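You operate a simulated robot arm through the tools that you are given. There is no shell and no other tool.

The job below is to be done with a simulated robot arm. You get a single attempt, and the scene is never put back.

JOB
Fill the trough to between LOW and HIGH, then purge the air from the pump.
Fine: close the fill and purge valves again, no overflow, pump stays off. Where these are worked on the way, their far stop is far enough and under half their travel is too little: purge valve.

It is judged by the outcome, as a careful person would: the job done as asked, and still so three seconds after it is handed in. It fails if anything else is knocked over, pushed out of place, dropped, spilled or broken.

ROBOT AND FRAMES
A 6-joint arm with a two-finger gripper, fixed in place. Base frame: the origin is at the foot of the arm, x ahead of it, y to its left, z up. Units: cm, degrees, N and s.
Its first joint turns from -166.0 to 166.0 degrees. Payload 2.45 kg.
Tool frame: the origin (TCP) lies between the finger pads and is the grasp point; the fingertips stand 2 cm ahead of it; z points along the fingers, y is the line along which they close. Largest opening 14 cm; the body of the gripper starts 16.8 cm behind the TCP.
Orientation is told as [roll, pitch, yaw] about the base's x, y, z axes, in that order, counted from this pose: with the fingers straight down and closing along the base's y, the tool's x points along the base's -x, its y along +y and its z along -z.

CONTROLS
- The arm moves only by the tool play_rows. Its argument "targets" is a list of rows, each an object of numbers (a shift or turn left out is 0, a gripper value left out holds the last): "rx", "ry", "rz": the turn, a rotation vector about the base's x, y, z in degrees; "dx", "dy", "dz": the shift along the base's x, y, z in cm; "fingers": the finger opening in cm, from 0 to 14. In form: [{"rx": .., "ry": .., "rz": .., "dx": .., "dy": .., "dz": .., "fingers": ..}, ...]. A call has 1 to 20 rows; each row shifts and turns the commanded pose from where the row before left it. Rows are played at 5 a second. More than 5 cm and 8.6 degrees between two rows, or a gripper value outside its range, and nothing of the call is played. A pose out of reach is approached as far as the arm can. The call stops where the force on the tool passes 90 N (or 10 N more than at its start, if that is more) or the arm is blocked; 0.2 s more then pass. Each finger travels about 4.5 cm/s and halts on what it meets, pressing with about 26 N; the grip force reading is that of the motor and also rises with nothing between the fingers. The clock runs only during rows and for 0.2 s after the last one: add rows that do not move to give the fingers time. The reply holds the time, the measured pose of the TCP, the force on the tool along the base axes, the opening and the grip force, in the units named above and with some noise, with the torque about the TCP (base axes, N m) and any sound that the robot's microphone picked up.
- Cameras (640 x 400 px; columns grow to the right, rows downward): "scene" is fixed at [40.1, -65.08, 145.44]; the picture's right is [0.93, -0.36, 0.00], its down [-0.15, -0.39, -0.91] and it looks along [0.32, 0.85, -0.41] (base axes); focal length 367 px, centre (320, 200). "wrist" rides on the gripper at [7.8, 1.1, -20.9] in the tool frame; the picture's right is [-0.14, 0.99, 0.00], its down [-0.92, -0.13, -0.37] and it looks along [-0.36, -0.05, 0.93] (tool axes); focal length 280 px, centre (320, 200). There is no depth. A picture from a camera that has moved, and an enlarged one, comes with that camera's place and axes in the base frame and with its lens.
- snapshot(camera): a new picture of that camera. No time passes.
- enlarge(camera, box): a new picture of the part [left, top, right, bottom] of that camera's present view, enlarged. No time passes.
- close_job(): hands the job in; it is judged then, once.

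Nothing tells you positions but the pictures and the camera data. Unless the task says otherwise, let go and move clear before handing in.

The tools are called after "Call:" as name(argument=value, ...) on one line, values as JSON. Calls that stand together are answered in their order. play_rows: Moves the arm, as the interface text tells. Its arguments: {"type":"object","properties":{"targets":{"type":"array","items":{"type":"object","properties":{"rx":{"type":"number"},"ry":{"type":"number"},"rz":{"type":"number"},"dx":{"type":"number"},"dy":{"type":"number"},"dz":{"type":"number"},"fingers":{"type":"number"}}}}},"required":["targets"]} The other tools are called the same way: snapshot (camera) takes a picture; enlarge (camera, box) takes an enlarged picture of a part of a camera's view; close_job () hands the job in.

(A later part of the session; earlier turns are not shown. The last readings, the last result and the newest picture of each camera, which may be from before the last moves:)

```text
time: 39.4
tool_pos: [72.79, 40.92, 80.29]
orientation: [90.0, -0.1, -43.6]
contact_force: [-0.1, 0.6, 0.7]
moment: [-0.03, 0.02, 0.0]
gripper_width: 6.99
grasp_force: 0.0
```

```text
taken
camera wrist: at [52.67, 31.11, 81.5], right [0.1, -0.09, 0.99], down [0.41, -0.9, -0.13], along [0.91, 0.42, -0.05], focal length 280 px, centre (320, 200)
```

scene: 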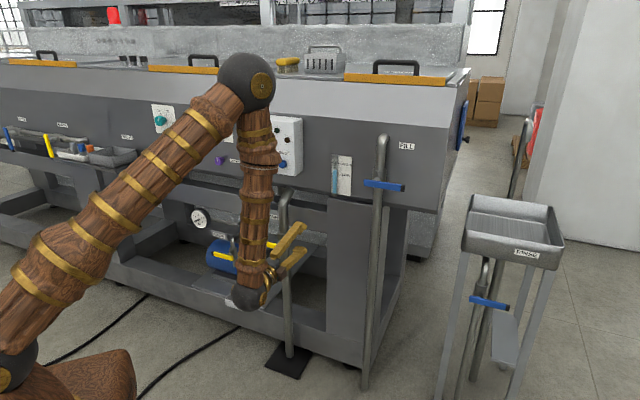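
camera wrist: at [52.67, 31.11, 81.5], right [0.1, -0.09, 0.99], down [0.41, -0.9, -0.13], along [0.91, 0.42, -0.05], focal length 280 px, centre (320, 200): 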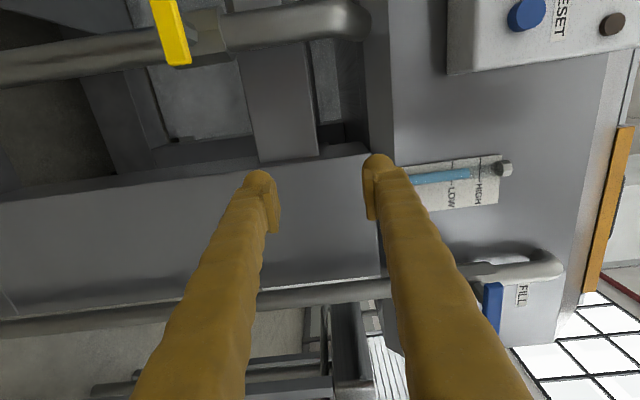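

The pose is reachable again and the gauge still reads between LOW and HIGH. I'll lower to purge-valve height at this distance, then slide left.

Call:
play_rows(targets=[{"dz": -4}, {"dz": -4}, {"dz": -4}, {"dz": -4}, {"dz": -4}, {"dx": -2.9, "dy": 2.76, "dz": -2}, {"dx": -2.9, "dy": 2.76}, {"dx": -2.9, "dy": 2.76}, {"dx": -2.9, "dy": 2.76}, {}])

Call:
snapshot(camera="scene")

Call:
snapshot(camera="wrist")

```text
time: 41.6
tool_pos: [63.21, 50.29, 58.62]
orientation: [89.6, -0.1, -41.7]
contact_force: [-0.8, 0.0, -0.1]
moment: [0.01, 0.01, 0.01]
gripper_width: 7.04
grasp_force: 0.0
out of reach, approached as far as the arm can: row 8, 9
```

```text
taken
```

scene: 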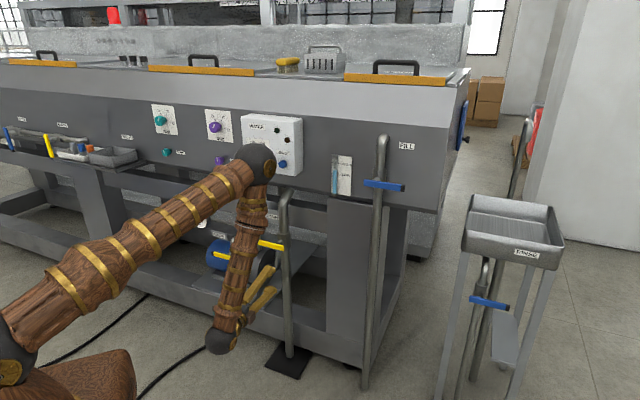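

```text
taken
camera wrist: at [43.44, 39.99, 60.02], right [0.11, -0.09, 0.99], down [0.44, -0.89, -0.13], along [0.89, 0.45, -0.06], focal length 280 px, centre (320, 200)
```

wrist: 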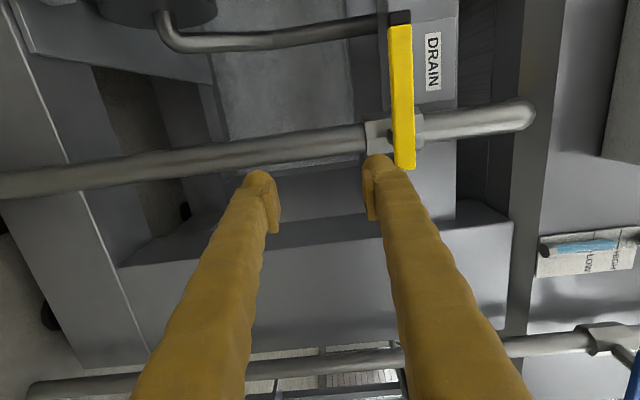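

The limit is the wrist coming too close to the base. The space under the drain lever is open, so I'll move 4 cm nearer the machine, still several cm in front of and below the drain lever, and then continue left.

Call:
play_rows(targets=[{"dx": 1.4, "dy": 1.45, "dz": -1.5, "rz": -1.9}, {"dx": 1.4, "dy": 1.45, "dz": -1.5}, {"dx": 0.35, "dy": 0.35, "dz": -1}, {"dx": -2.97, "dy": 2.83}, {"dx": -2.97, "dy": 2.83}, {"dx": -2.97, "dy": 2.83}, {"dx": -2.97, "dy": 2.83}, {}])

Call:
snapshot(camera="scene")

Call:
snapshot(camera="wrist")

```text
time: 43.4
tool_pos: [64.43, 50.08, 54.53]
orientation: [89.5, 0.0, -42.5]
contact_force: [0.2, 0.2, 0.6]
moment: [0.01, -0.04, -0.01]
gripper_width: 7.0
grasp_force: 0.0
out of reach, approached as far as the arm can: row 1, 2, 3, 4, 5, 6, 7
```

```text
taken
```

scene: 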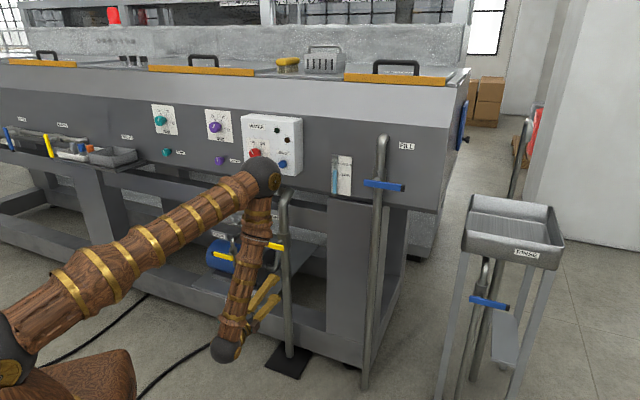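

```text
taken
camera wrist: at [44.63, 39.94, 55.92], right [0.11, -0.09, 0.99], down [0.43, -0.89, -0.12], along [0.9, 0.44, -0.06], focal length 280 px, centre (320, 200)
```

wrist: 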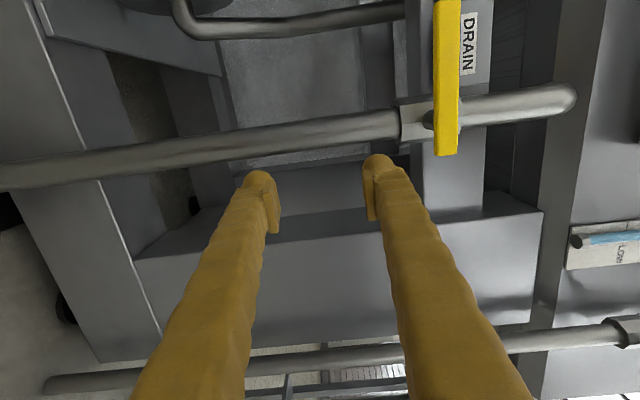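

The limit looks like the wrist bend with a level tool at this low height. I'll pitch the tool about 40° down, which lifts the wrist and relaxes the bend, and then move left.

Call:
play_rows(targets=[{"rx": -5.79, "ry": 5.52}, {"rx": -5.79, "ry": 5.52}, {"rx": -5.79, "ry": 5.52}, {"rx": -5.79, "ry": 5.52}, {"rx": -5.79, "ry": 5.52}, {"dx": -2.97, "dy": 2.83}, {"dx": -2.97, "dy": 2.83}, {"dx": -2.97, "dy": 2.83}, {"dx": -2.97, "dy": 2.83}, {}])

Call:
snapshot(camera="scene")

Call:
snapshot(camera="wrist")

```text
time: 45.6
tool_pos: [61.04, 52.68, 55.83]
orientation: [49.5, 3.9, -39.0]
contact_force: [0.1, -0.1, -1.2]
moment: [0.01, 0.02, 0.01]
gripper_width: 6.99
grasp_force: 0.1
out of reach, approached as far as the arm can: row 2, 3, 4, 5, 6, 7, 8, 9
```

```text
taken
```

scene: 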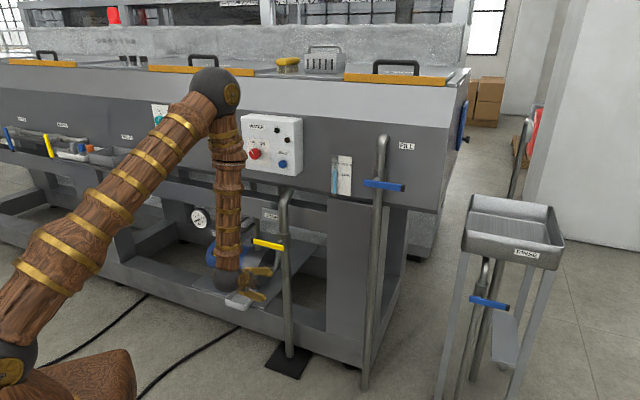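

```text
taken
camera wrist: at [46.05, 45.18, 70.76], right [0.55, 0.38, 0.74], down [0.49, -0.87, 0.08], along [0.67, 0.32, -0.67], focal length 280 px, centre (320, 200)
```

wrist: 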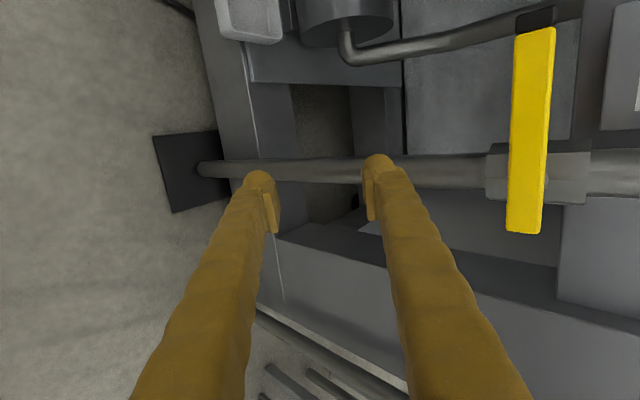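

Leftward motion stays blocked even with the tool pitched, so I think the wrist's forearm roll joint is at its limit from how I tilted the tool. I'll back out to the right, raise the arm and point the tool down again to unwind it, then tilt it in the plane of the arm.

Call:
play_rows(targets=[{"dx": 2.5, "dy": -3.2, "dz": 2}, {"dx": 2.5, "dy": -3.2, "dz": 2}, {"dx": 2.5, "dy": -3.2, "dz": 2}, {"dx": 2.5, "dy": -3.2, "dz": 2}, {"dx": 2.5, "dy": -3.2, "dz": 2}, {"dz": 4}, {"dz": 4}, {"dz": 4}, {}])

Call:
snapshot(camera="scene")

```text
time: 47.6
tool_pos: [73.58, 36.45, 77.84]
orientation: [49.5, 2.8, -40.2]
contact_force: [0.0, 0.1, 0.3]
moment: [0.04, 0.0, 0.0]
gripper_width: 6.99
grasp_force: 0.1
```

```text
taken
```

scene: 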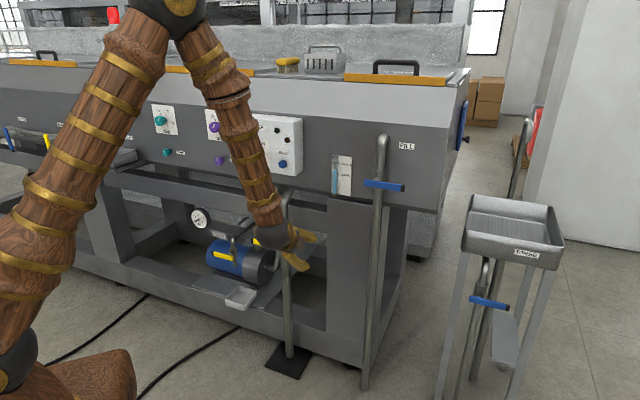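

That direction is free. Now I'll raise the arm and turn the tool back to straight down.

Call:
play_rows(targets=[{"rx": -6.27, "ry": 5.29, "dz": 4.5}, {"rx": -6.27, "ry": 5.29, "dz": 4.5, "dx": -0.5, "dy": -0.5}, {"rx": -6.27, "ry": 5.29, "dz": 4.5, "dx": -0.5, "dy": -0.5}, {"rx": -6.27, "ry": 5.29, "dz": 4.5, "dx": -0.5, "dy": -0.5}, {"rx": -6.27, "ry": 5.29, "dz": 4.5, "dx": -0.5, "dy": -0.5}, {"rx": -6.27, "ry": 5.29, "dz": 4.5, "dx": -0.5, "dy": -0.5}, {"dz": 4.5}, {"dz": 4.5}, {"dz": 4.5}, {}])

Call:
snapshot(camera="scene")

```text
time: 49.8
tool_pos: [71.12, 34.1, 118.2]
orientation: [0.3, 1.8, -42.3]
contact_force: [-0.5, 0.0, -0.2]
moment: [0.0, -0.01, 0.04]
gripper_width: 7.02
grasp_force: 0.1
```

```text
taken
```

scene: 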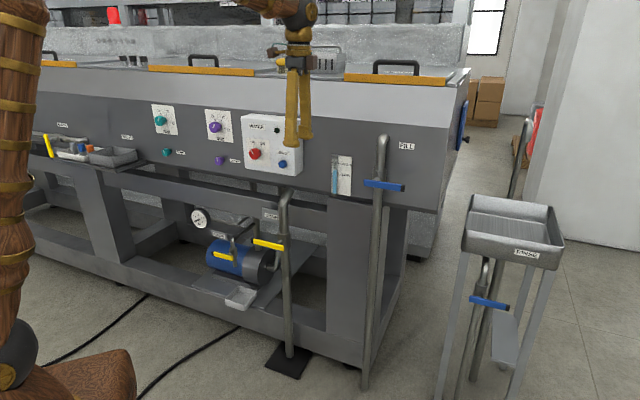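

The arm is back in its starting configuration. I'll move left to straight ahead of the base along the machine's normal, still clear of the control box, with the fingers nearly closed. There the tilt will be in the arm's plane.

Call:
play_rows(targets=[{"rx": -1.2, "ry": -1.3, "rz": -1.3, "dx": -1.0, "dy": -1.0, "fingers": 2}, {"dx": -3.4, "dy": 3.2}, {"dx": -3.4, "dy": 3.2}, {"dx": -3.4, "dy": 3.2}, {"dx": -3.4, "dy": 3.2}, {"dx": -3.4, "dy": 3.2}, {"dx": -3.4, "dy": 3.2}, {}])

Call:
snapshot(camera="scene")

Call:
snapshot(camera="wrist")

```text
time: 51.6
tool_pos: [49.72, 52.24, 118.11]
orientation: [0.2, 0.1, -43.7]
contact_force: [0.6, 0.1, -0.1]
moment: [0.0, 0.02, -0.01]
gripper_width: 1.98
grasp_force: 0.1
```

```text
taken
```

scene: 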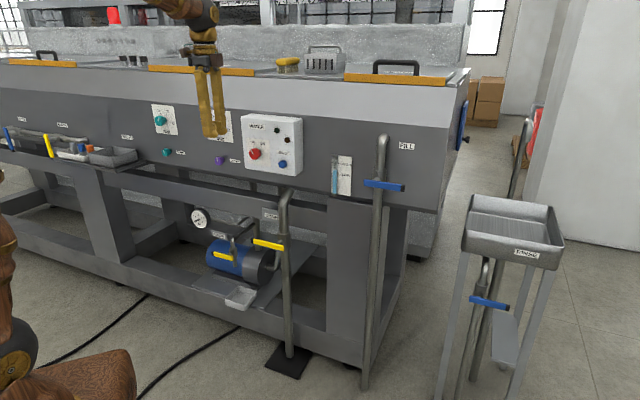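

```text
taken
camera wrist: at [44.74, 58.31, 139.11], right [0.78, 0.62, 0.0], down [0.58, -0.73, 0.37], along [0.23, -0.28, -0.93], focal length 280 px, centre (320, 200)
```

wrist: 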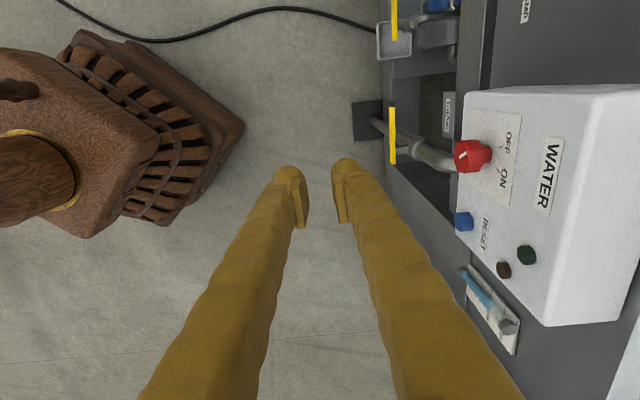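

I'm now straight ahead of the base (p=72, a=0), with the red knob about 13 cm farther in. I'll descend while tilting the tool towards the machine in the arm plane, checking halfway.

Call:
play_rows(targets=[{"rx": 3.04, "ry": -2.9, "dx": 0.46, "dy": 0.485, "dz": -4.5}, {"rx": 3.04, "ry": -2.9, "dx": 0.46, "dy": 0.485, "dz": -4.5}, {"rx": 3.04, "ry": -2.9, "dx": 0.46, "dy": 0.485, "dz": -4.5}, {"rx": 3.04, "ry": -2.9, "dx": 0.46, "dy": 0.485, "dz": -4.5}, {"rx": 3.04, "ry": -2.9, "dx": 0.46, "dy": 0.485, "dz": -4.5}, {"rx": 3.04, "ry": -2.9, "dx": 0.46, "dy": 0.485, "dz": -4.5}, {}])

Call:
snapshot(camera="scene")

Call:
snapshot(camera="wrist")

```text
time: 53.2
tool_pos: [52.58, 55.18, 91.21]
orientation: [25.4, 0.1, -43.7]
contact_force: [-0.3, 0.9, 0.1]
moment: [0.01, 0.0, 0.0]
gripper_width: 2.0
grasp_force: 0.1
```

```text
taken
```

scene: 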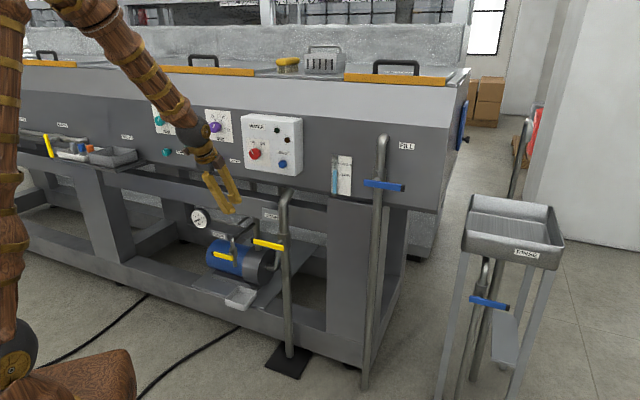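

```text
taken
camera wrist: at [41.36, 54.64, 110.58], right [0.72, 0.55, 0.43], down [0.48, -0.83, 0.28], along [0.51, 0.01, -0.86], focal length 280 px, centre (320, 200)
```

wrist: 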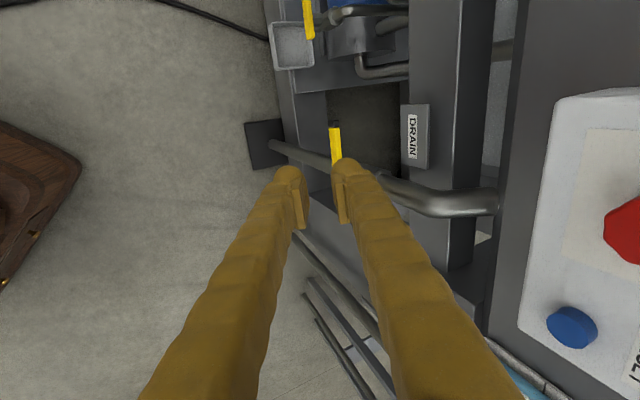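

The tilt went cleanly and the tool stayed in plane. I'll continue the descent and tilt, keeping in front of the drain lever.

Call:
play_rows(targets=[{"rx": 4.34, "ry": -4.14, "dx": 0.3, "dy": 0.3, "dz": -4.5}, {"rx": 4.34, "ry": -4.14, "dx": 0.3, "dy": 0.3, "dz": -4.5}, {"rx": 4.34, "ry": -4.14, "dx": 0.3, "dy": 0.3, "dz": -4.5}, {"rx": 4.34, "ry": -4.14, "dx": 0.3, "dy": 0.3, "dz": -4.5}, {"rx": 4.34, "ry": -4.14, "dx": 0.3, "dy": 0.3, "dz": -4.5}, {"rx": 4.34, "ry": -4.14, "dx": 0.3, "dy": 0.3, "dz": -4.5}, {}])

Call:
snapshot(camera="scene")

Call:
snapshot(camera="wrist")

```text
time: 54.8
tool_pos: [53.76, 57.12, 64.99]
orientation: [61.6, 0.1, -43.6]
contact_force: [0.4, -0.3, 0.5]
moment: [0.02, 0.02, 0.0]
gripper_width: 2.01
grasp_force: 0.1
out of reach, approached as far as the arm can: row 1
```

```text
taken
```

scene: 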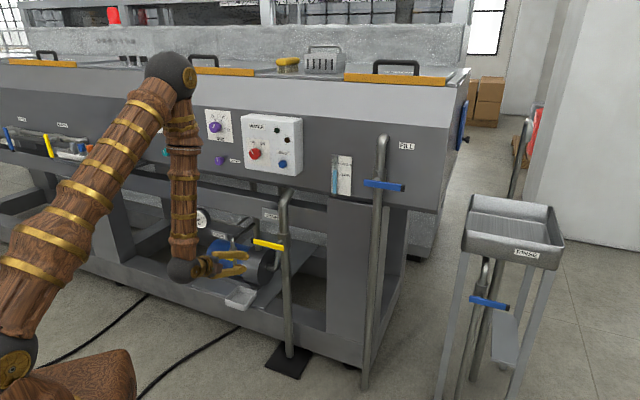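

```text
taken
camera wrist: at [35.89, 49.59, 76.03], right [0.43, 0.25, 0.87], down [0.4, -0.91, 0.06], along [0.81, 0.32, -0.49], focal length 280 px, centre (320, 200)
```

wrist: 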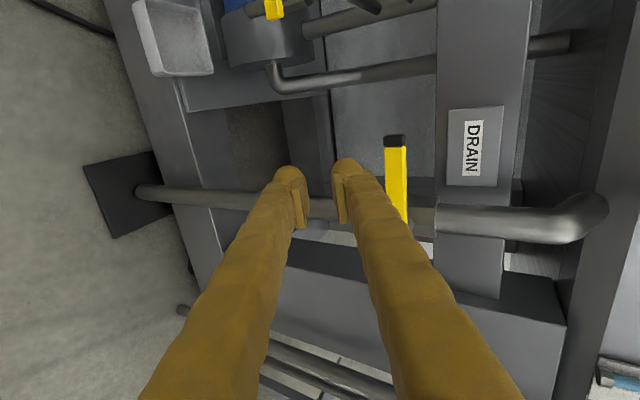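

The wrist passed through into the other configuration. Now I'll try moving left towards the purge valve at this distance.

Call:
play_rows(targets=[{"dx": -2.84, "dy": 2.7}, {"dx": -2.84, "dy": 2.7}, {"dx": -2.84, "dy": 2.7}, {"dx": -2.84, "dy": 2.7}, {"dx": -2.84, "dy": 2.7}, {"dx": -2.84, "dy": 2.7}, {}])

Call:
snapshot(camera="scene")

Call:
snapshot(camera="wrist")

```text
time: 56.4
tool_pos: [37.19, 73.22, 64.83]
orientation: [61.5, 0.2, -43.6]
contact_force: [-0.2, -0.1, -0.2]
moment: [0.02, -0.02, 0.0]
gripper_width: 2.0
grasp_force: 0.0
```

```text
taken
```

scene: 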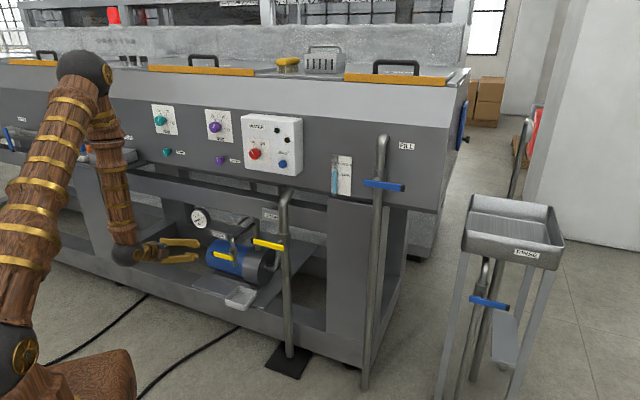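

```text
taken
camera wrist: at [19.09, 65.77, 75.85], right [0.43, 0.25, 0.87], down [0.4, -0.91, 0.06], along [0.81, 0.32, -0.49], focal length 280 px, centre (320, 200)
```

wrist: 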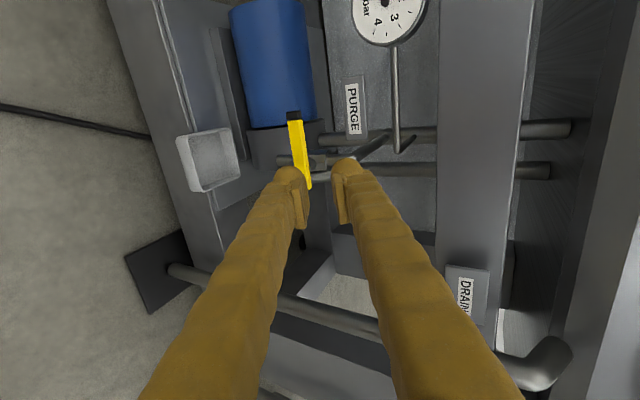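

It moves freely now, and I can see the purge lever in front of the pump with its tray below. I'll enlarge both views to fix its position.

Call:
enlarge(camera="wrist", box=[160, 80, 400, 230])

Call:
enlarge(camera="scene", box=[190, 200, 290, 310])

```text
2.67 times, centred on (280, 155) of wrist
camera zoom: at [19.09, 65.77, 75.85], right [0.43, 0.25, 0.87], down [0.4, -0.91, 0.06], along [0.81, 0.32, -0.49], focal length 748 px, centre (427, 320)
```

zoom: 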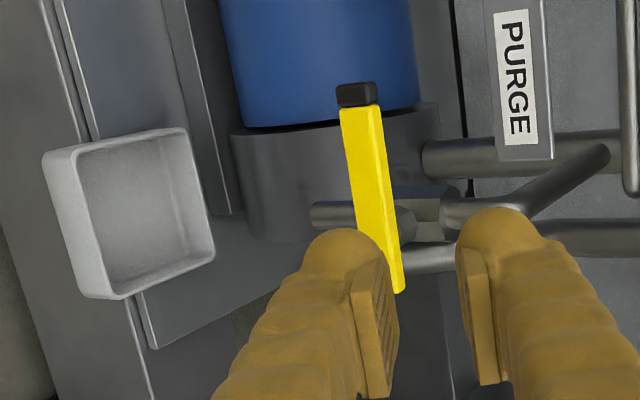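

```text
3.64 times, centred on (240, 255) of scene
camera zoom: at [40.1, -65.08, 145.44], right [0.93, -0.36, 0.0], down [-0.15, -0.39, -0.91], along [0.32, 0.85, -0.41], focal length 1335 px, centre (611, 0)
```

zoom: 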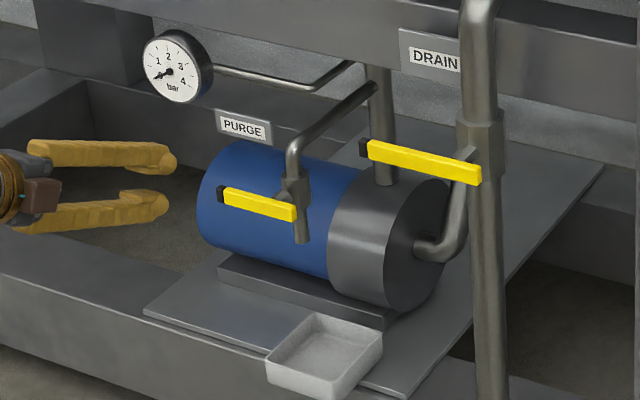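

The purge lever runs from its black tip near a=-28.6 to a=-17.3, at p≈96.5 and z≈52. Its pivot and outlet are near a=-20.5, right above the tray. I'll level the tool in front of it with the fingers open.

Call:
play_rows(targets=[{"rx": 4.13, "ry": -3.93, "dx": 0.31, "dy": 1.17, "dz": -2.56, "fingers": 6}, {"rx": 4.13, "ry": -3.93, "dx": 0.31, "dy": 1.17, "dz": -2.56}, {"rx": 4.13, "ry": -3.93, "dx": 0.31, "dy": 1.17, "dz": -2.56}, {"rx": 4.13, "ry": -3.93, "dx": 0.31, "dy": 1.17, "dz": -2.56}, {"rx": 4.13, "ry": -3.93, "dx": 0.31, "dy": 1.17, "dz": -2.56}, {}])

Call:
snapshot(camera="wrist")

Call:
snapshot(camera="scene")

```text
time: 57.8
tool_pos: [38.62, 79.13, 52.01]
orientation: [90.0, 0.1, -43.5]
contact_force: [-0.1, 0.7, 0.0]
moment: [0.0, -0.05, 0.02]
gripper_width: 6.01
grasp_force: 0.0
```

```text
taken
camera wrist: at [18.48, 69.43, 53.13], right [0.1, -0.1, 0.99], down [0.41, -0.9, -0.13], along [0.91, 0.42, -0.05], focal length 280 px, centre (320, 200)
```

wrist: 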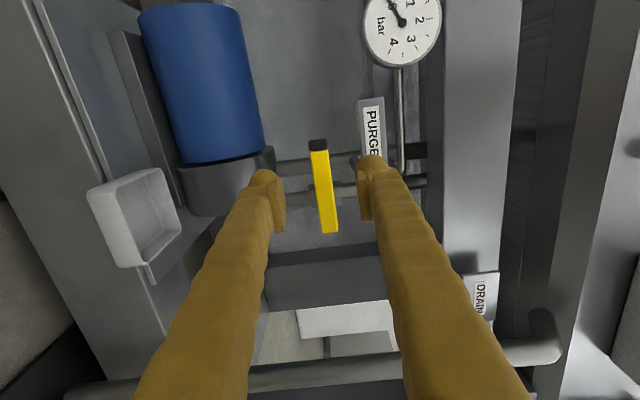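

```text
taken
```

scene: 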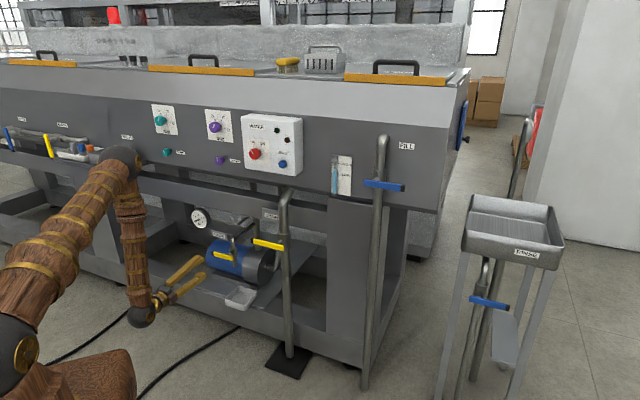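

The level pose works here and the lever lies right between the open fingers. I'll advance 12 cm so they straddle it.

Call:
play_rows(targets=[{"dx": 2.08, "dy": 2.18}, {"dx": 2.08, "dy": 2.18}, {"dx": 2.08, "dy": 2.18}, {"dx": 1.95, "dy": 2.05}, {}])

Call:
snapshot(camera="wrist")

Call:
enlarge(camera="scene", box=[190, 200, 290, 310])

```text
time: 59.0
tool_pos: [46.77, 87.69, 52.27]
orientation: [90.0, 0.1, -43.6]
contact_force: [-0.2, 0.0, -1.4]
moment: [-0.01, -0.05, 0.02]
gripper_width: 6.0
grasp_force: 0.1
```

```text
taken
camera wrist: at [26.69, 77.93, 53.45], right [0.1, -0.1, 0.99], down [0.41, -0.9, -0.13], along [0.91, 0.42, -0.05], focal length 280 px, centre (320, 200)
```

wrist: 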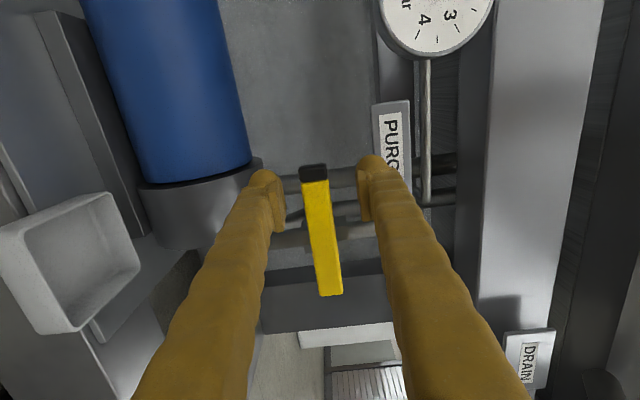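

```text
3.64 times, centred on (240, 255) of scene
camera zoom: at [40.1, -65.08, 145.44], right [0.93, -0.36, 0.0], down [-0.15, -0.39, -0.91], along [0.32, 0.85, -0.41], focal length 1335 px, centre (611, 0)
```

zoom: 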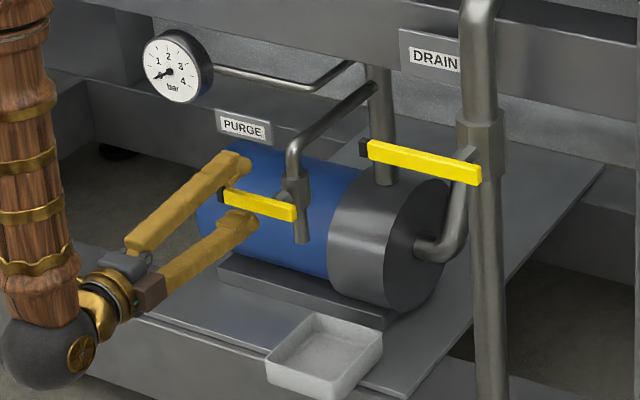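

The fingers straddle the purge lever cleanly. I'll narrow the gap and gently nudge the tip downward to find the opening direction.

Call:
play_rows(targets=[{"fingers": 3.4}, {}, {}, {"dz": -0.6}, {"dz": -0.6}, {}])

Call:
snapshot(camera="wrist")

Call:
enlarge(camera="scene", box=[190, 200, 290, 310])

```text
time: 60.4
tool_pos: [46.68, 87.7, 51.07]
orientation: [90.0, 0.2, -43.6]
contact_force: [1.8, -2.0, 7.3]
moment: [-0.04, 0.07, -0.01]
gripper_width: 3.85
grasp_force: 3.3
```

```text
taken
camera wrist: at [26.67, 77.92, 52.23], right [0.1, -0.1, 0.99], down [0.41, -0.9, -0.13], along [0.91, 0.42, -0.05], focal length 280 px, centre (320, 200)
```

wrist: 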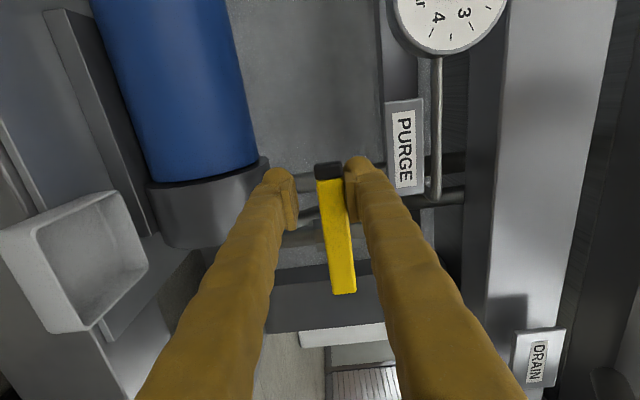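

```text
3.64 times, centred on (240, 255) of scene
camera zoom: at [40.1, -65.08, 145.44], right [0.93, -0.36, 0.0], down [-0.15, -0.39, -0.91], along [0.32, 0.85, -0.41], focal length 1335 px, centre (611, 0)
```

zoom: 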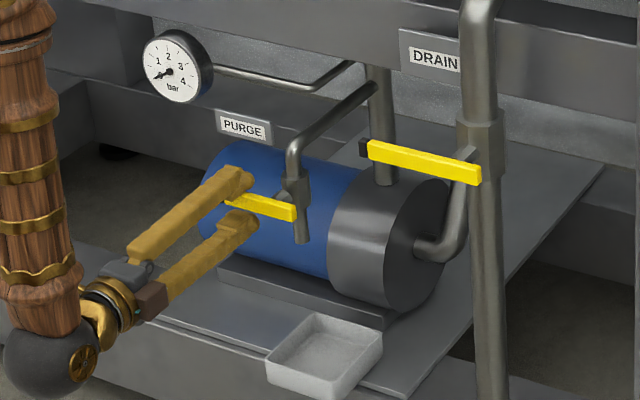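

Downward is blocked: the force rises and the lever doesn't move. So it opens upward, and I'll re-centre and try about 14° up.

Call:
play_rows(targets=[{"dz": 1.1}, {"rx": 4.83, "ry": 5.07, "dx": 0.03, "dy": -0.03, "dz": 0.743}, {"rx": 4.83, "ry": 5.07, "dx": 0.1, "dy": -0.09, "dz": 0.732}, {}])

Call:
snapshot(camera="wrist")

Call:
enlarge(camera="scene", box=[190, 200, 290, 310])

```text
time: 61.4
tool_pos: [46.95, 87.59, 53.63]
orientation: [90.0, 14.1, -43.5]
contact_force: [-1.2, -0.7, -0.5]
moment: [0.02, 0.0, -0.03]
gripper_width: 3.47
grasp_force: 0.2
```

```text
taken
camera wrist: at [27.09, 77.52, 56.62], right [0.27, -0.26, 0.93], down [0.37, -0.86, -0.35], along [0.89, 0.44, -0.14], focal length 280 px, centre (320, 200)
```

wrist: 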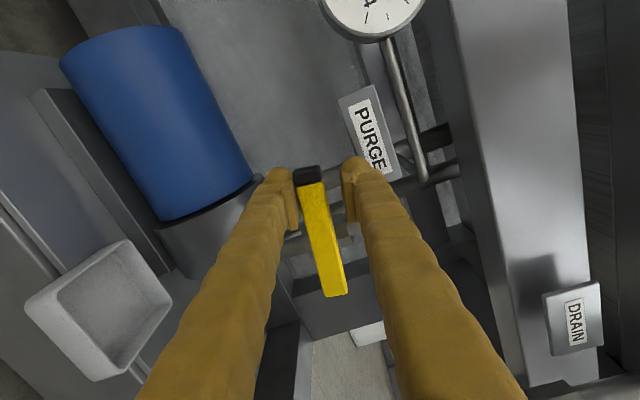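

```text
3.64 times, centred on (240, 255) of scene
camera zoom: at [40.1, -65.08, 145.44], right [0.93, -0.36, 0.0], down [-0.15, -0.39, -0.91], along [0.32, 0.85, -0.41], focal length 1335 px, centre (611, 0)
```

zoom: 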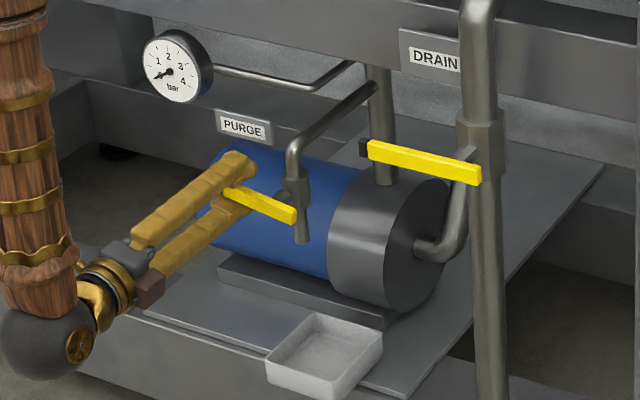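

The lever lifts freely, so up is the opening direction. I'll follow the arc up to about 86° and then look at the outlet, tray and gauge.

Call:
play_rows(targets=[{"rx": 5.52, "ry": 5.79, "dx": 0.19, "dy": -0.181, "dz": 0.809}, {"rx": 5.52, "ry": 5.79, "dx": 0.27, "dy": -0.257, "dz": 0.765}, {"rx": 5.52, "ry": 5.79, "dx": 0.345, "dy": -0.328, "dz": 0.706}, {"rx": 5.52, "ry": 5.79, "dx": 0.413, "dy": -0.393, "dz": 0.632}, {"rx": 5.52, "ry": 5.79, "dx": 0.471, "dy": -0.449, "dz": 0.547}])

Call:
enlarge(camera="scene", box=[190, 200, 290, 310])

Call:
snapshot(camera="wrist")

```text
time: 62.6
tool_pos: [48.63, 86.02, 56.92]
orientation: [90.1, 54.2, -43.4]
contact_force: [-0.3, 1.9, 0.0]
moment: [0.0, -0.04, -0.03]
gripper_width: 3.51
grasp_force: 0.7
```

```text
3.64 times, centred on (240, 255) of scene
camera zoom: at [40.1, -65.08, 145.44], right [0.93, -0.36, 0.0], down [-0.15, -0.39, -0.91], along [0.32, 0.85, -0.41], focal length 1335 px, centre (611, 0)
```

zoom: 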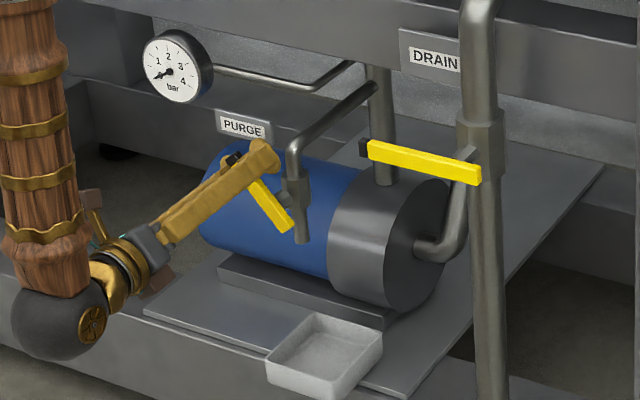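

```text
taken
camera wrist: at [31.44, 73.34, 64.02], right [0.64, -0.61, 0.47], down [0.06, -0.57, -0.82], along [0.77, 0.55, -0.32], focal length 280 px, centre (320, 200)
```

wrist: 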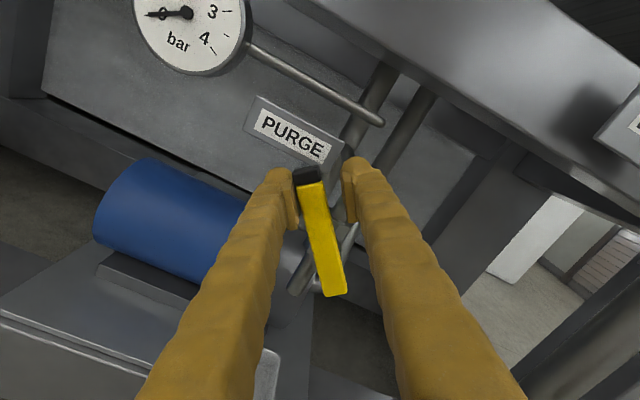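

The lever is about half open with no visible flow or sound yet. I'll continue to about 86° and on to its far stop.

Call:
play_rows(targets=[{"rx": 5.52, "ry": 5.79, "dx": 0.523, "dy": -0.498, "dz": 0.451}, {"rx": 5.52, "ry": 5.79, "dx": 0.563, "dy": -0.537, "dz": 0.346}, {"rx": 5.52, "ry": 5.79, "dx": 0.592, "dy": -0.564, "dz": 0.235}, {"rx": 5.52, "ry": 5.79, "dx": 0.61, "dy": -0.581, "dz": 0.118}])

Call:
enlarge(camera="scene", box=[190, 200, 290, 310])

Call:
snapshot(camera="wrist")

```text
time: 63.6
tool_pos: [50.96, 84.79, 58.28]
orientation: [90.0, 80.8, -43.4]
contact_force: [-0.1, -0.5, 0.2]
moment: [-0.01, -0.03, -0.02]
gripper_width: 3.41
grasp_force: 0.0
out of reach, approached as far as the arm can: row 4
```

```text
3.64 times, centred on (240, 255) of scene
camera zoom: at [40.1, -65.08, 145.44], right [0.93, -0.36, 0.0], down [-0.15, -0.39, -0.91], along [0.32, 0.85, -0.41], focal length 1335 px, centre (611, 0)
```

zoom: 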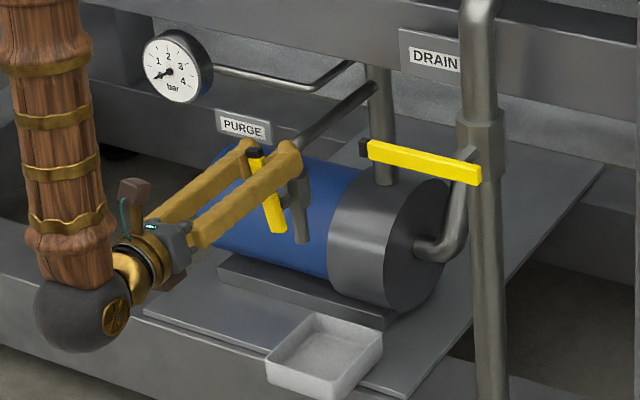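

```text
taken
camera wrist: at [36.41, 69.7, 66.2], right [0.72, -0.69, 0.02], down [-0.24, -0.28, -0.93], along [0.65, 0.67, -0.37], focal length 280 px, centre (320, 200)
```

wrist: 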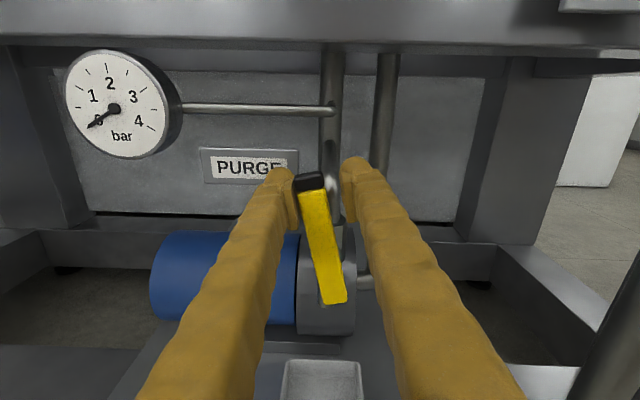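

The tool roll is at its limit, but the lever is now nearly upright and only needs pushing sideways. I'll translate right in small steps to bring it to the far stop, backing off half a centimetre for clearance from the pipe.

Call:
play_rows(targets=[{"dx": -0.35, "dy": -0.36}, {"dx": 0.434, "dy": -0.414}, {"dx": 0.434, "dy": -0.414}, {"dx": 0.434, "dy": -0.414}])

Call:
enlarge(camera="scene", box=[190, 200, 290, 310])

Call:
snapshot(camera="wrist")

```text
time: 64.6
tool_pos: [51.74, 83.26, 58.24]
orientation: [90.2, 80.4, -43.1]
contact_force: [-8.3, 10.6, 4.6]
moment: [0.26, 0.21, -0.19]
gripper_width: 4.13
grasp_force: 5.5
```

```text
3.64 times, centred on (240, 255) of scene
camera zoom: at [40.1, -65.08, 145.44], right [0.93, -0.36, 0.0], down [-0.15, -0.39, -0.91], along [0.32, 0.85, -0.41], focal length 1335 px, centre (611, 0)
```

zoom: 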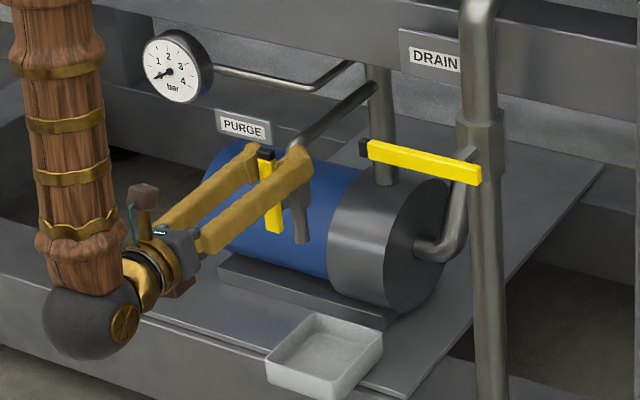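

```text
taken
camera wrist: at [37.21, 68.19, 66.17], right [0.73, -0.69, 0.03], down [-0.23, -0.29, -0.93], along [0.65, 0.67, -0.37], focal length 280 px, centre (320, 200)
```

wrist: 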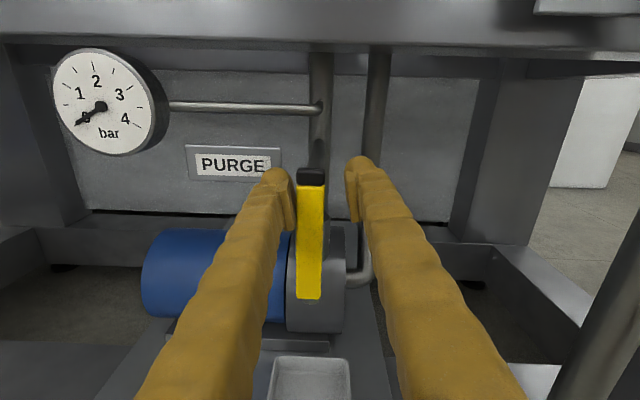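

The lever is upright on its far stop: the force built up to about 14 N and the fingers spread slightly. I'll relieve the pressure a little and wait a second, watching the outlet and tray.

Call:
play_rows(targets=[{"dx": -0.4, "dy": 0.38}, {}, {}, {}])

Call:
enlarge(camera="scene", box=[190, 200, 290, 310])

Call:
enlarge(camera="wrist", box=[240, 150, 400, 400])

```text
time: 65.6
tool_pos: [51.57, 83.59, 58.23]
orientation: [89.9, 80.5, -43.6]
contact_force: [0.6, 0.2, -0.5]
moment: [-0.03, 0.0, -0.03]
gripper_width: 3.41
grasp_force: 0.0
```

```text
3.64 times, centred on (240, 255) of scene
camera zoom: at [40.1, -65.08, 145.44], right [0.93, -0.36, 0.0], down [-0.15, -0.39, -0.91], along [0.32, 0.85, -0.41], focal length 1335 px, centre (611, 0)
```

zoom: 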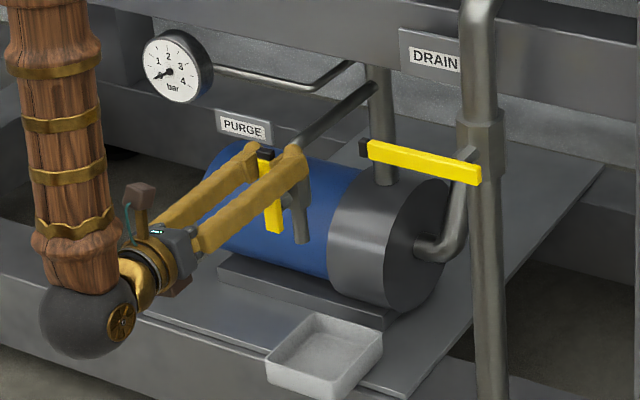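

```text
1.60 times, centred on (320, 275) of wrist
camera zoom: at [36.89, 68.53, 66.17], right [0.72, -0.69, 0.03], down [-0.23, -0.29, -0.93], along [0.65, 0.67, -0.37], focal length 449 px, centre (320, 80)
```

zoom: 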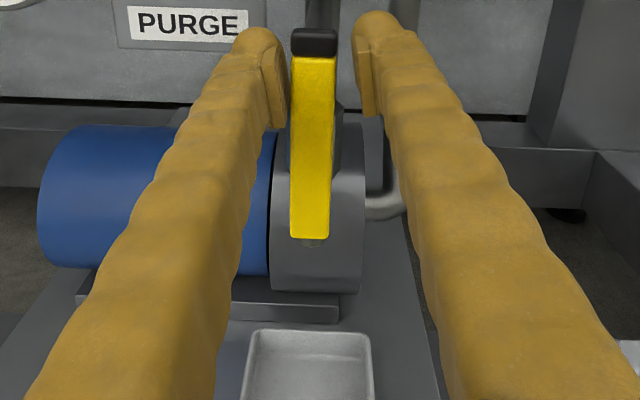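

The lever stays open by itself, with no water at the outlet yet. I'll wait a little longer and keep watching.

Call:
play_rows(targets=[{}, {}, {}, {}, {}, {}, {}, {}, {}, {}])

Call:
enlarge(camera="scene", box=[220, 220, 290, 310])

Call:
enlarge(camera="wrist", box=[240, 150, 400, 400])

Call:
enlarge(camera="scene", box=[310, 120, 430, 220])

```text
time: 67.8
tool_pos: [51.49, 83.6, 58.23]
orientation: [89.9, 80.5, -43.7]
contact_force: [0.4, 0.0, -0.7]
moment: [0.02, -0.02, 0.02]
gripper_width: 3.39
grasp_force: 0.1
```

```text
4.44 times, centred on (255, 265) of scene
camera zoom: at [40.1, -65.08, 145.44], right [0.93, -0.36, 0.0], down [-0.15, -0.39, -0.91], along [0.32, 0.85, -0.41], focal length 1632 px, centre (609, -89)
```

zoom: 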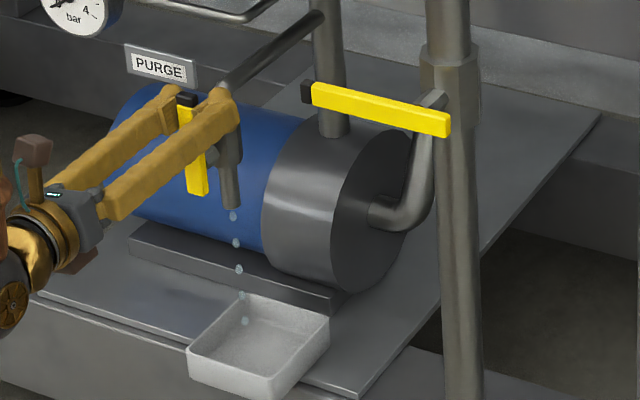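

```text
1.60 times, centred on (320, 275) of wrist
camera zoom: at [36.89, 68.53, 66.17], right [0.73, -0.69, 0.03], down [-0.23, -0.29, -0.93], along [0.65, 0.67, -0.37], focal length 449 px, centre (320, 80)
```

zoom: 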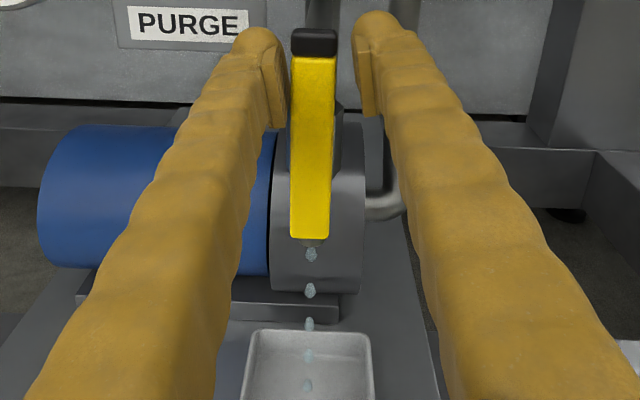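

```text
4.00 times, centred on (370, 170) of scene
camera zoom: at [40.1, -65.08, 145.44], right [0.93, -0.36, 0.0], down [-0.15, -0.39, -0.91], along [0.32, 0.85, -0.41], focal length 1469 px, centre (120, 320)
```

zoom: 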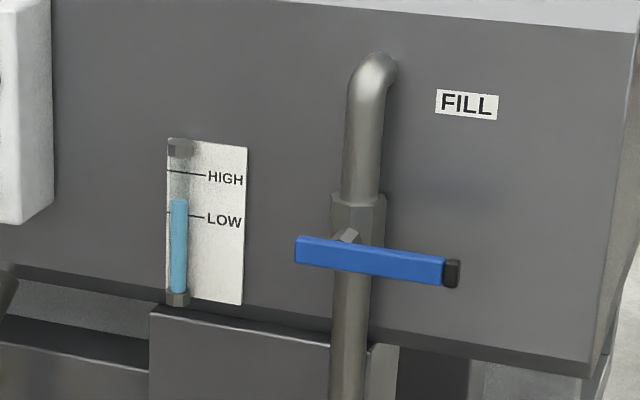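

Water drops are now coming out and landing in the tray, which probably still means air mixed with water. I'll wait a bit more for a steady stream, watching the tray.

Call:
play_rows(targets=[{}, {}, {}, {}])

Call:
enlarge(camera="scene", box=[220, 220, 290, 310])

Call:
enlarge(camera="wrist", box=[240, 150, 400, 400])

```text
time: 68.8
tool_pos: [51.48, 83.51, 58.2]
orientation: [89.9, 80.5, -43.7]
contact_force: [-0.5, 0.0, 0.3]
moment: [-0.02, -0.01, -0.02]
gripper_width: 3.42
grasp_force: 0.0
```

```text
4.44 times, centred on (255, 265) of scene
camera zoom: at [40.1, -65.08, 145.44], right [0.93, -0.36, 0.0], down [-0.15, -0.39, -0.91], along [0.32, 0.85, -0.41], focal length 1632 px, centre (609, -89)
```

zoom: 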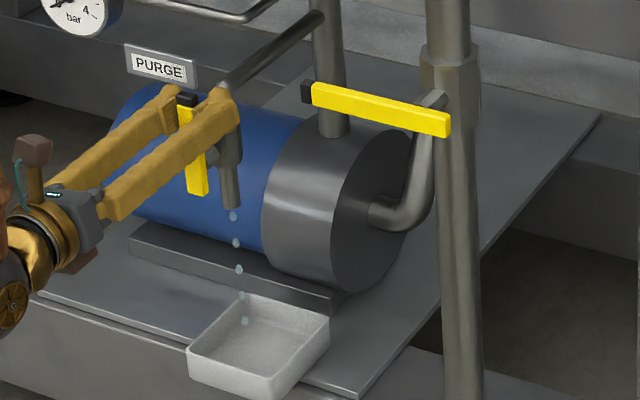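

```text
1.60 times, centred on (320, 275) of wrist
camera zoom: at [36.89, 68.53, 66.17], right [0.72, -0.69, 0.03], down [-0.23, -0.29, -0.93], along [0.65, 0.67, -0.37], focal length 449 px, centre (320, 80)
```

zoom: 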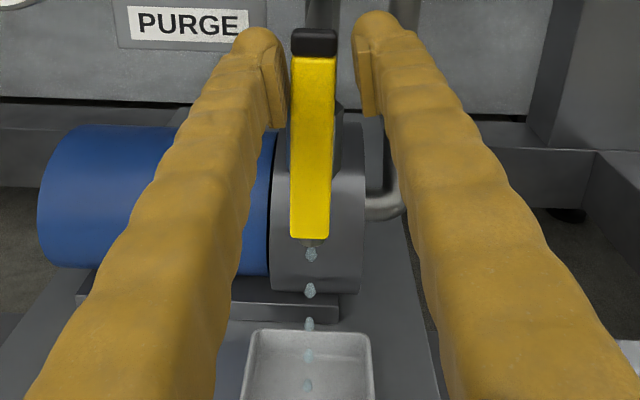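

It's still separate drops and the tray is practically empty. I'll continue in short steps until the stream is solid.

Call:
play_rows(targets=[{}, {}, {}, {}, {}, {}, {}, {}])

Call:
enlarge(camera="scene", box=[220, 220, 290, 310])

Call:
enlarge(camera="wrist", box=[240, 150, 400, 400])

```text
time: 70.6
tool_pos: [51.59, 83.49, 58.19]
orientation: [89.9, 80.4, -43.6]
contact_force: [0.3, -1.1, 0.5]
moment: [-0.03, 0.01, -0.01]
gripper_width: 3.41
grasp_force: 0.1
```

```text
4.44 times, centred on (255, 265) of scene
camera zoom: at [40.1, -65.08, 145.44], right [0.93, -0.36, 0.0], down [-0.15, -0.39, -0.91], along [0.32, 0.85, -0.41], focal length 1632 px, centre (609, -89)
```

zoom: 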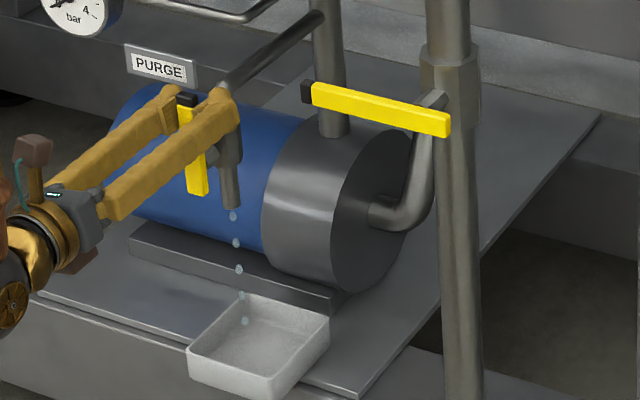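

```text
1.60 times, centred on (320, 275) of wrist
camera zoom: at [36.89, 68.53, 66.17], right [0.73, -0.69, 0.03], down [-0.23, -0.29, -0.93], along [0.65, 0.67, -0.37], focal length 449 px, centre (320, 80)
```

zoom: 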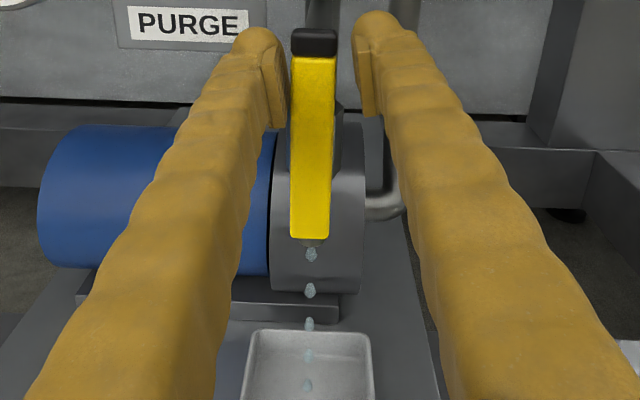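

The drops are unchanged and the tray isn't filling, so there's no spill risk yet. I'll wait a few seconds more to see if the flow becomes continuous.

Call:
play_rows(targets=[{}, {}, {}, {}, {}, {}, {}, {}, {}, {}])

Call:
enlarge(camera="scene", box=[220, 220, 290, 310])

Call:
enlarge(camera="wrist", box=[240, 150, 400, 400])

```text
time: 72.8
tool_pos: [51.46, 83.58, 58.3]
orientation: [89.9, 80.5, -43.6]
contact_force: [-1.0, -0.5, 0.2]
moment: [0.01, -0.02, 0.01]
gripper_width: 3.4
grasp_force: 0.0
```

```text
4.44 times, centred on (255, 265) of scene
camera zoom: at [40.1, -65.08, 145.44], right [0.93, -0.36, 0.0], down [-0.15, -0.39, -0.91], along [0.32, 0.85, -0.41], focal length 1632 px, centre (609, -89)
```

zoom: 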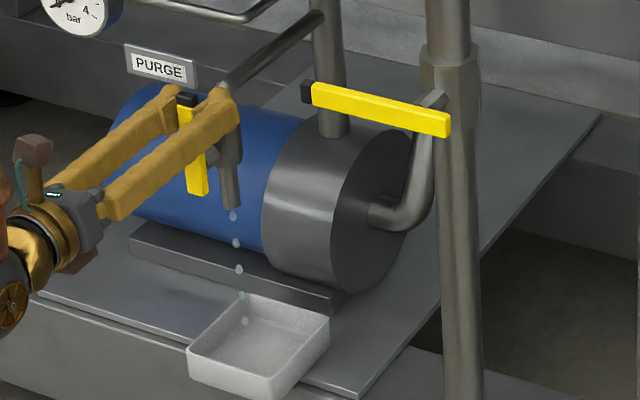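

```text
1.60 times, centred on (320, 275) of wrist
camera zoom: at [36.89, 68.53, 66.17], right [0.72, -0.69, 0.03], down [-0.23, -0.29, -0.93], along [0.65, 0.67, -0.37], focal length 449 px, centre (320, 80)
```

zoom: 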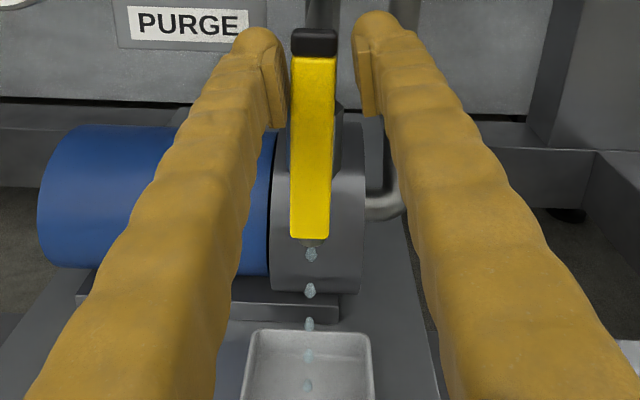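

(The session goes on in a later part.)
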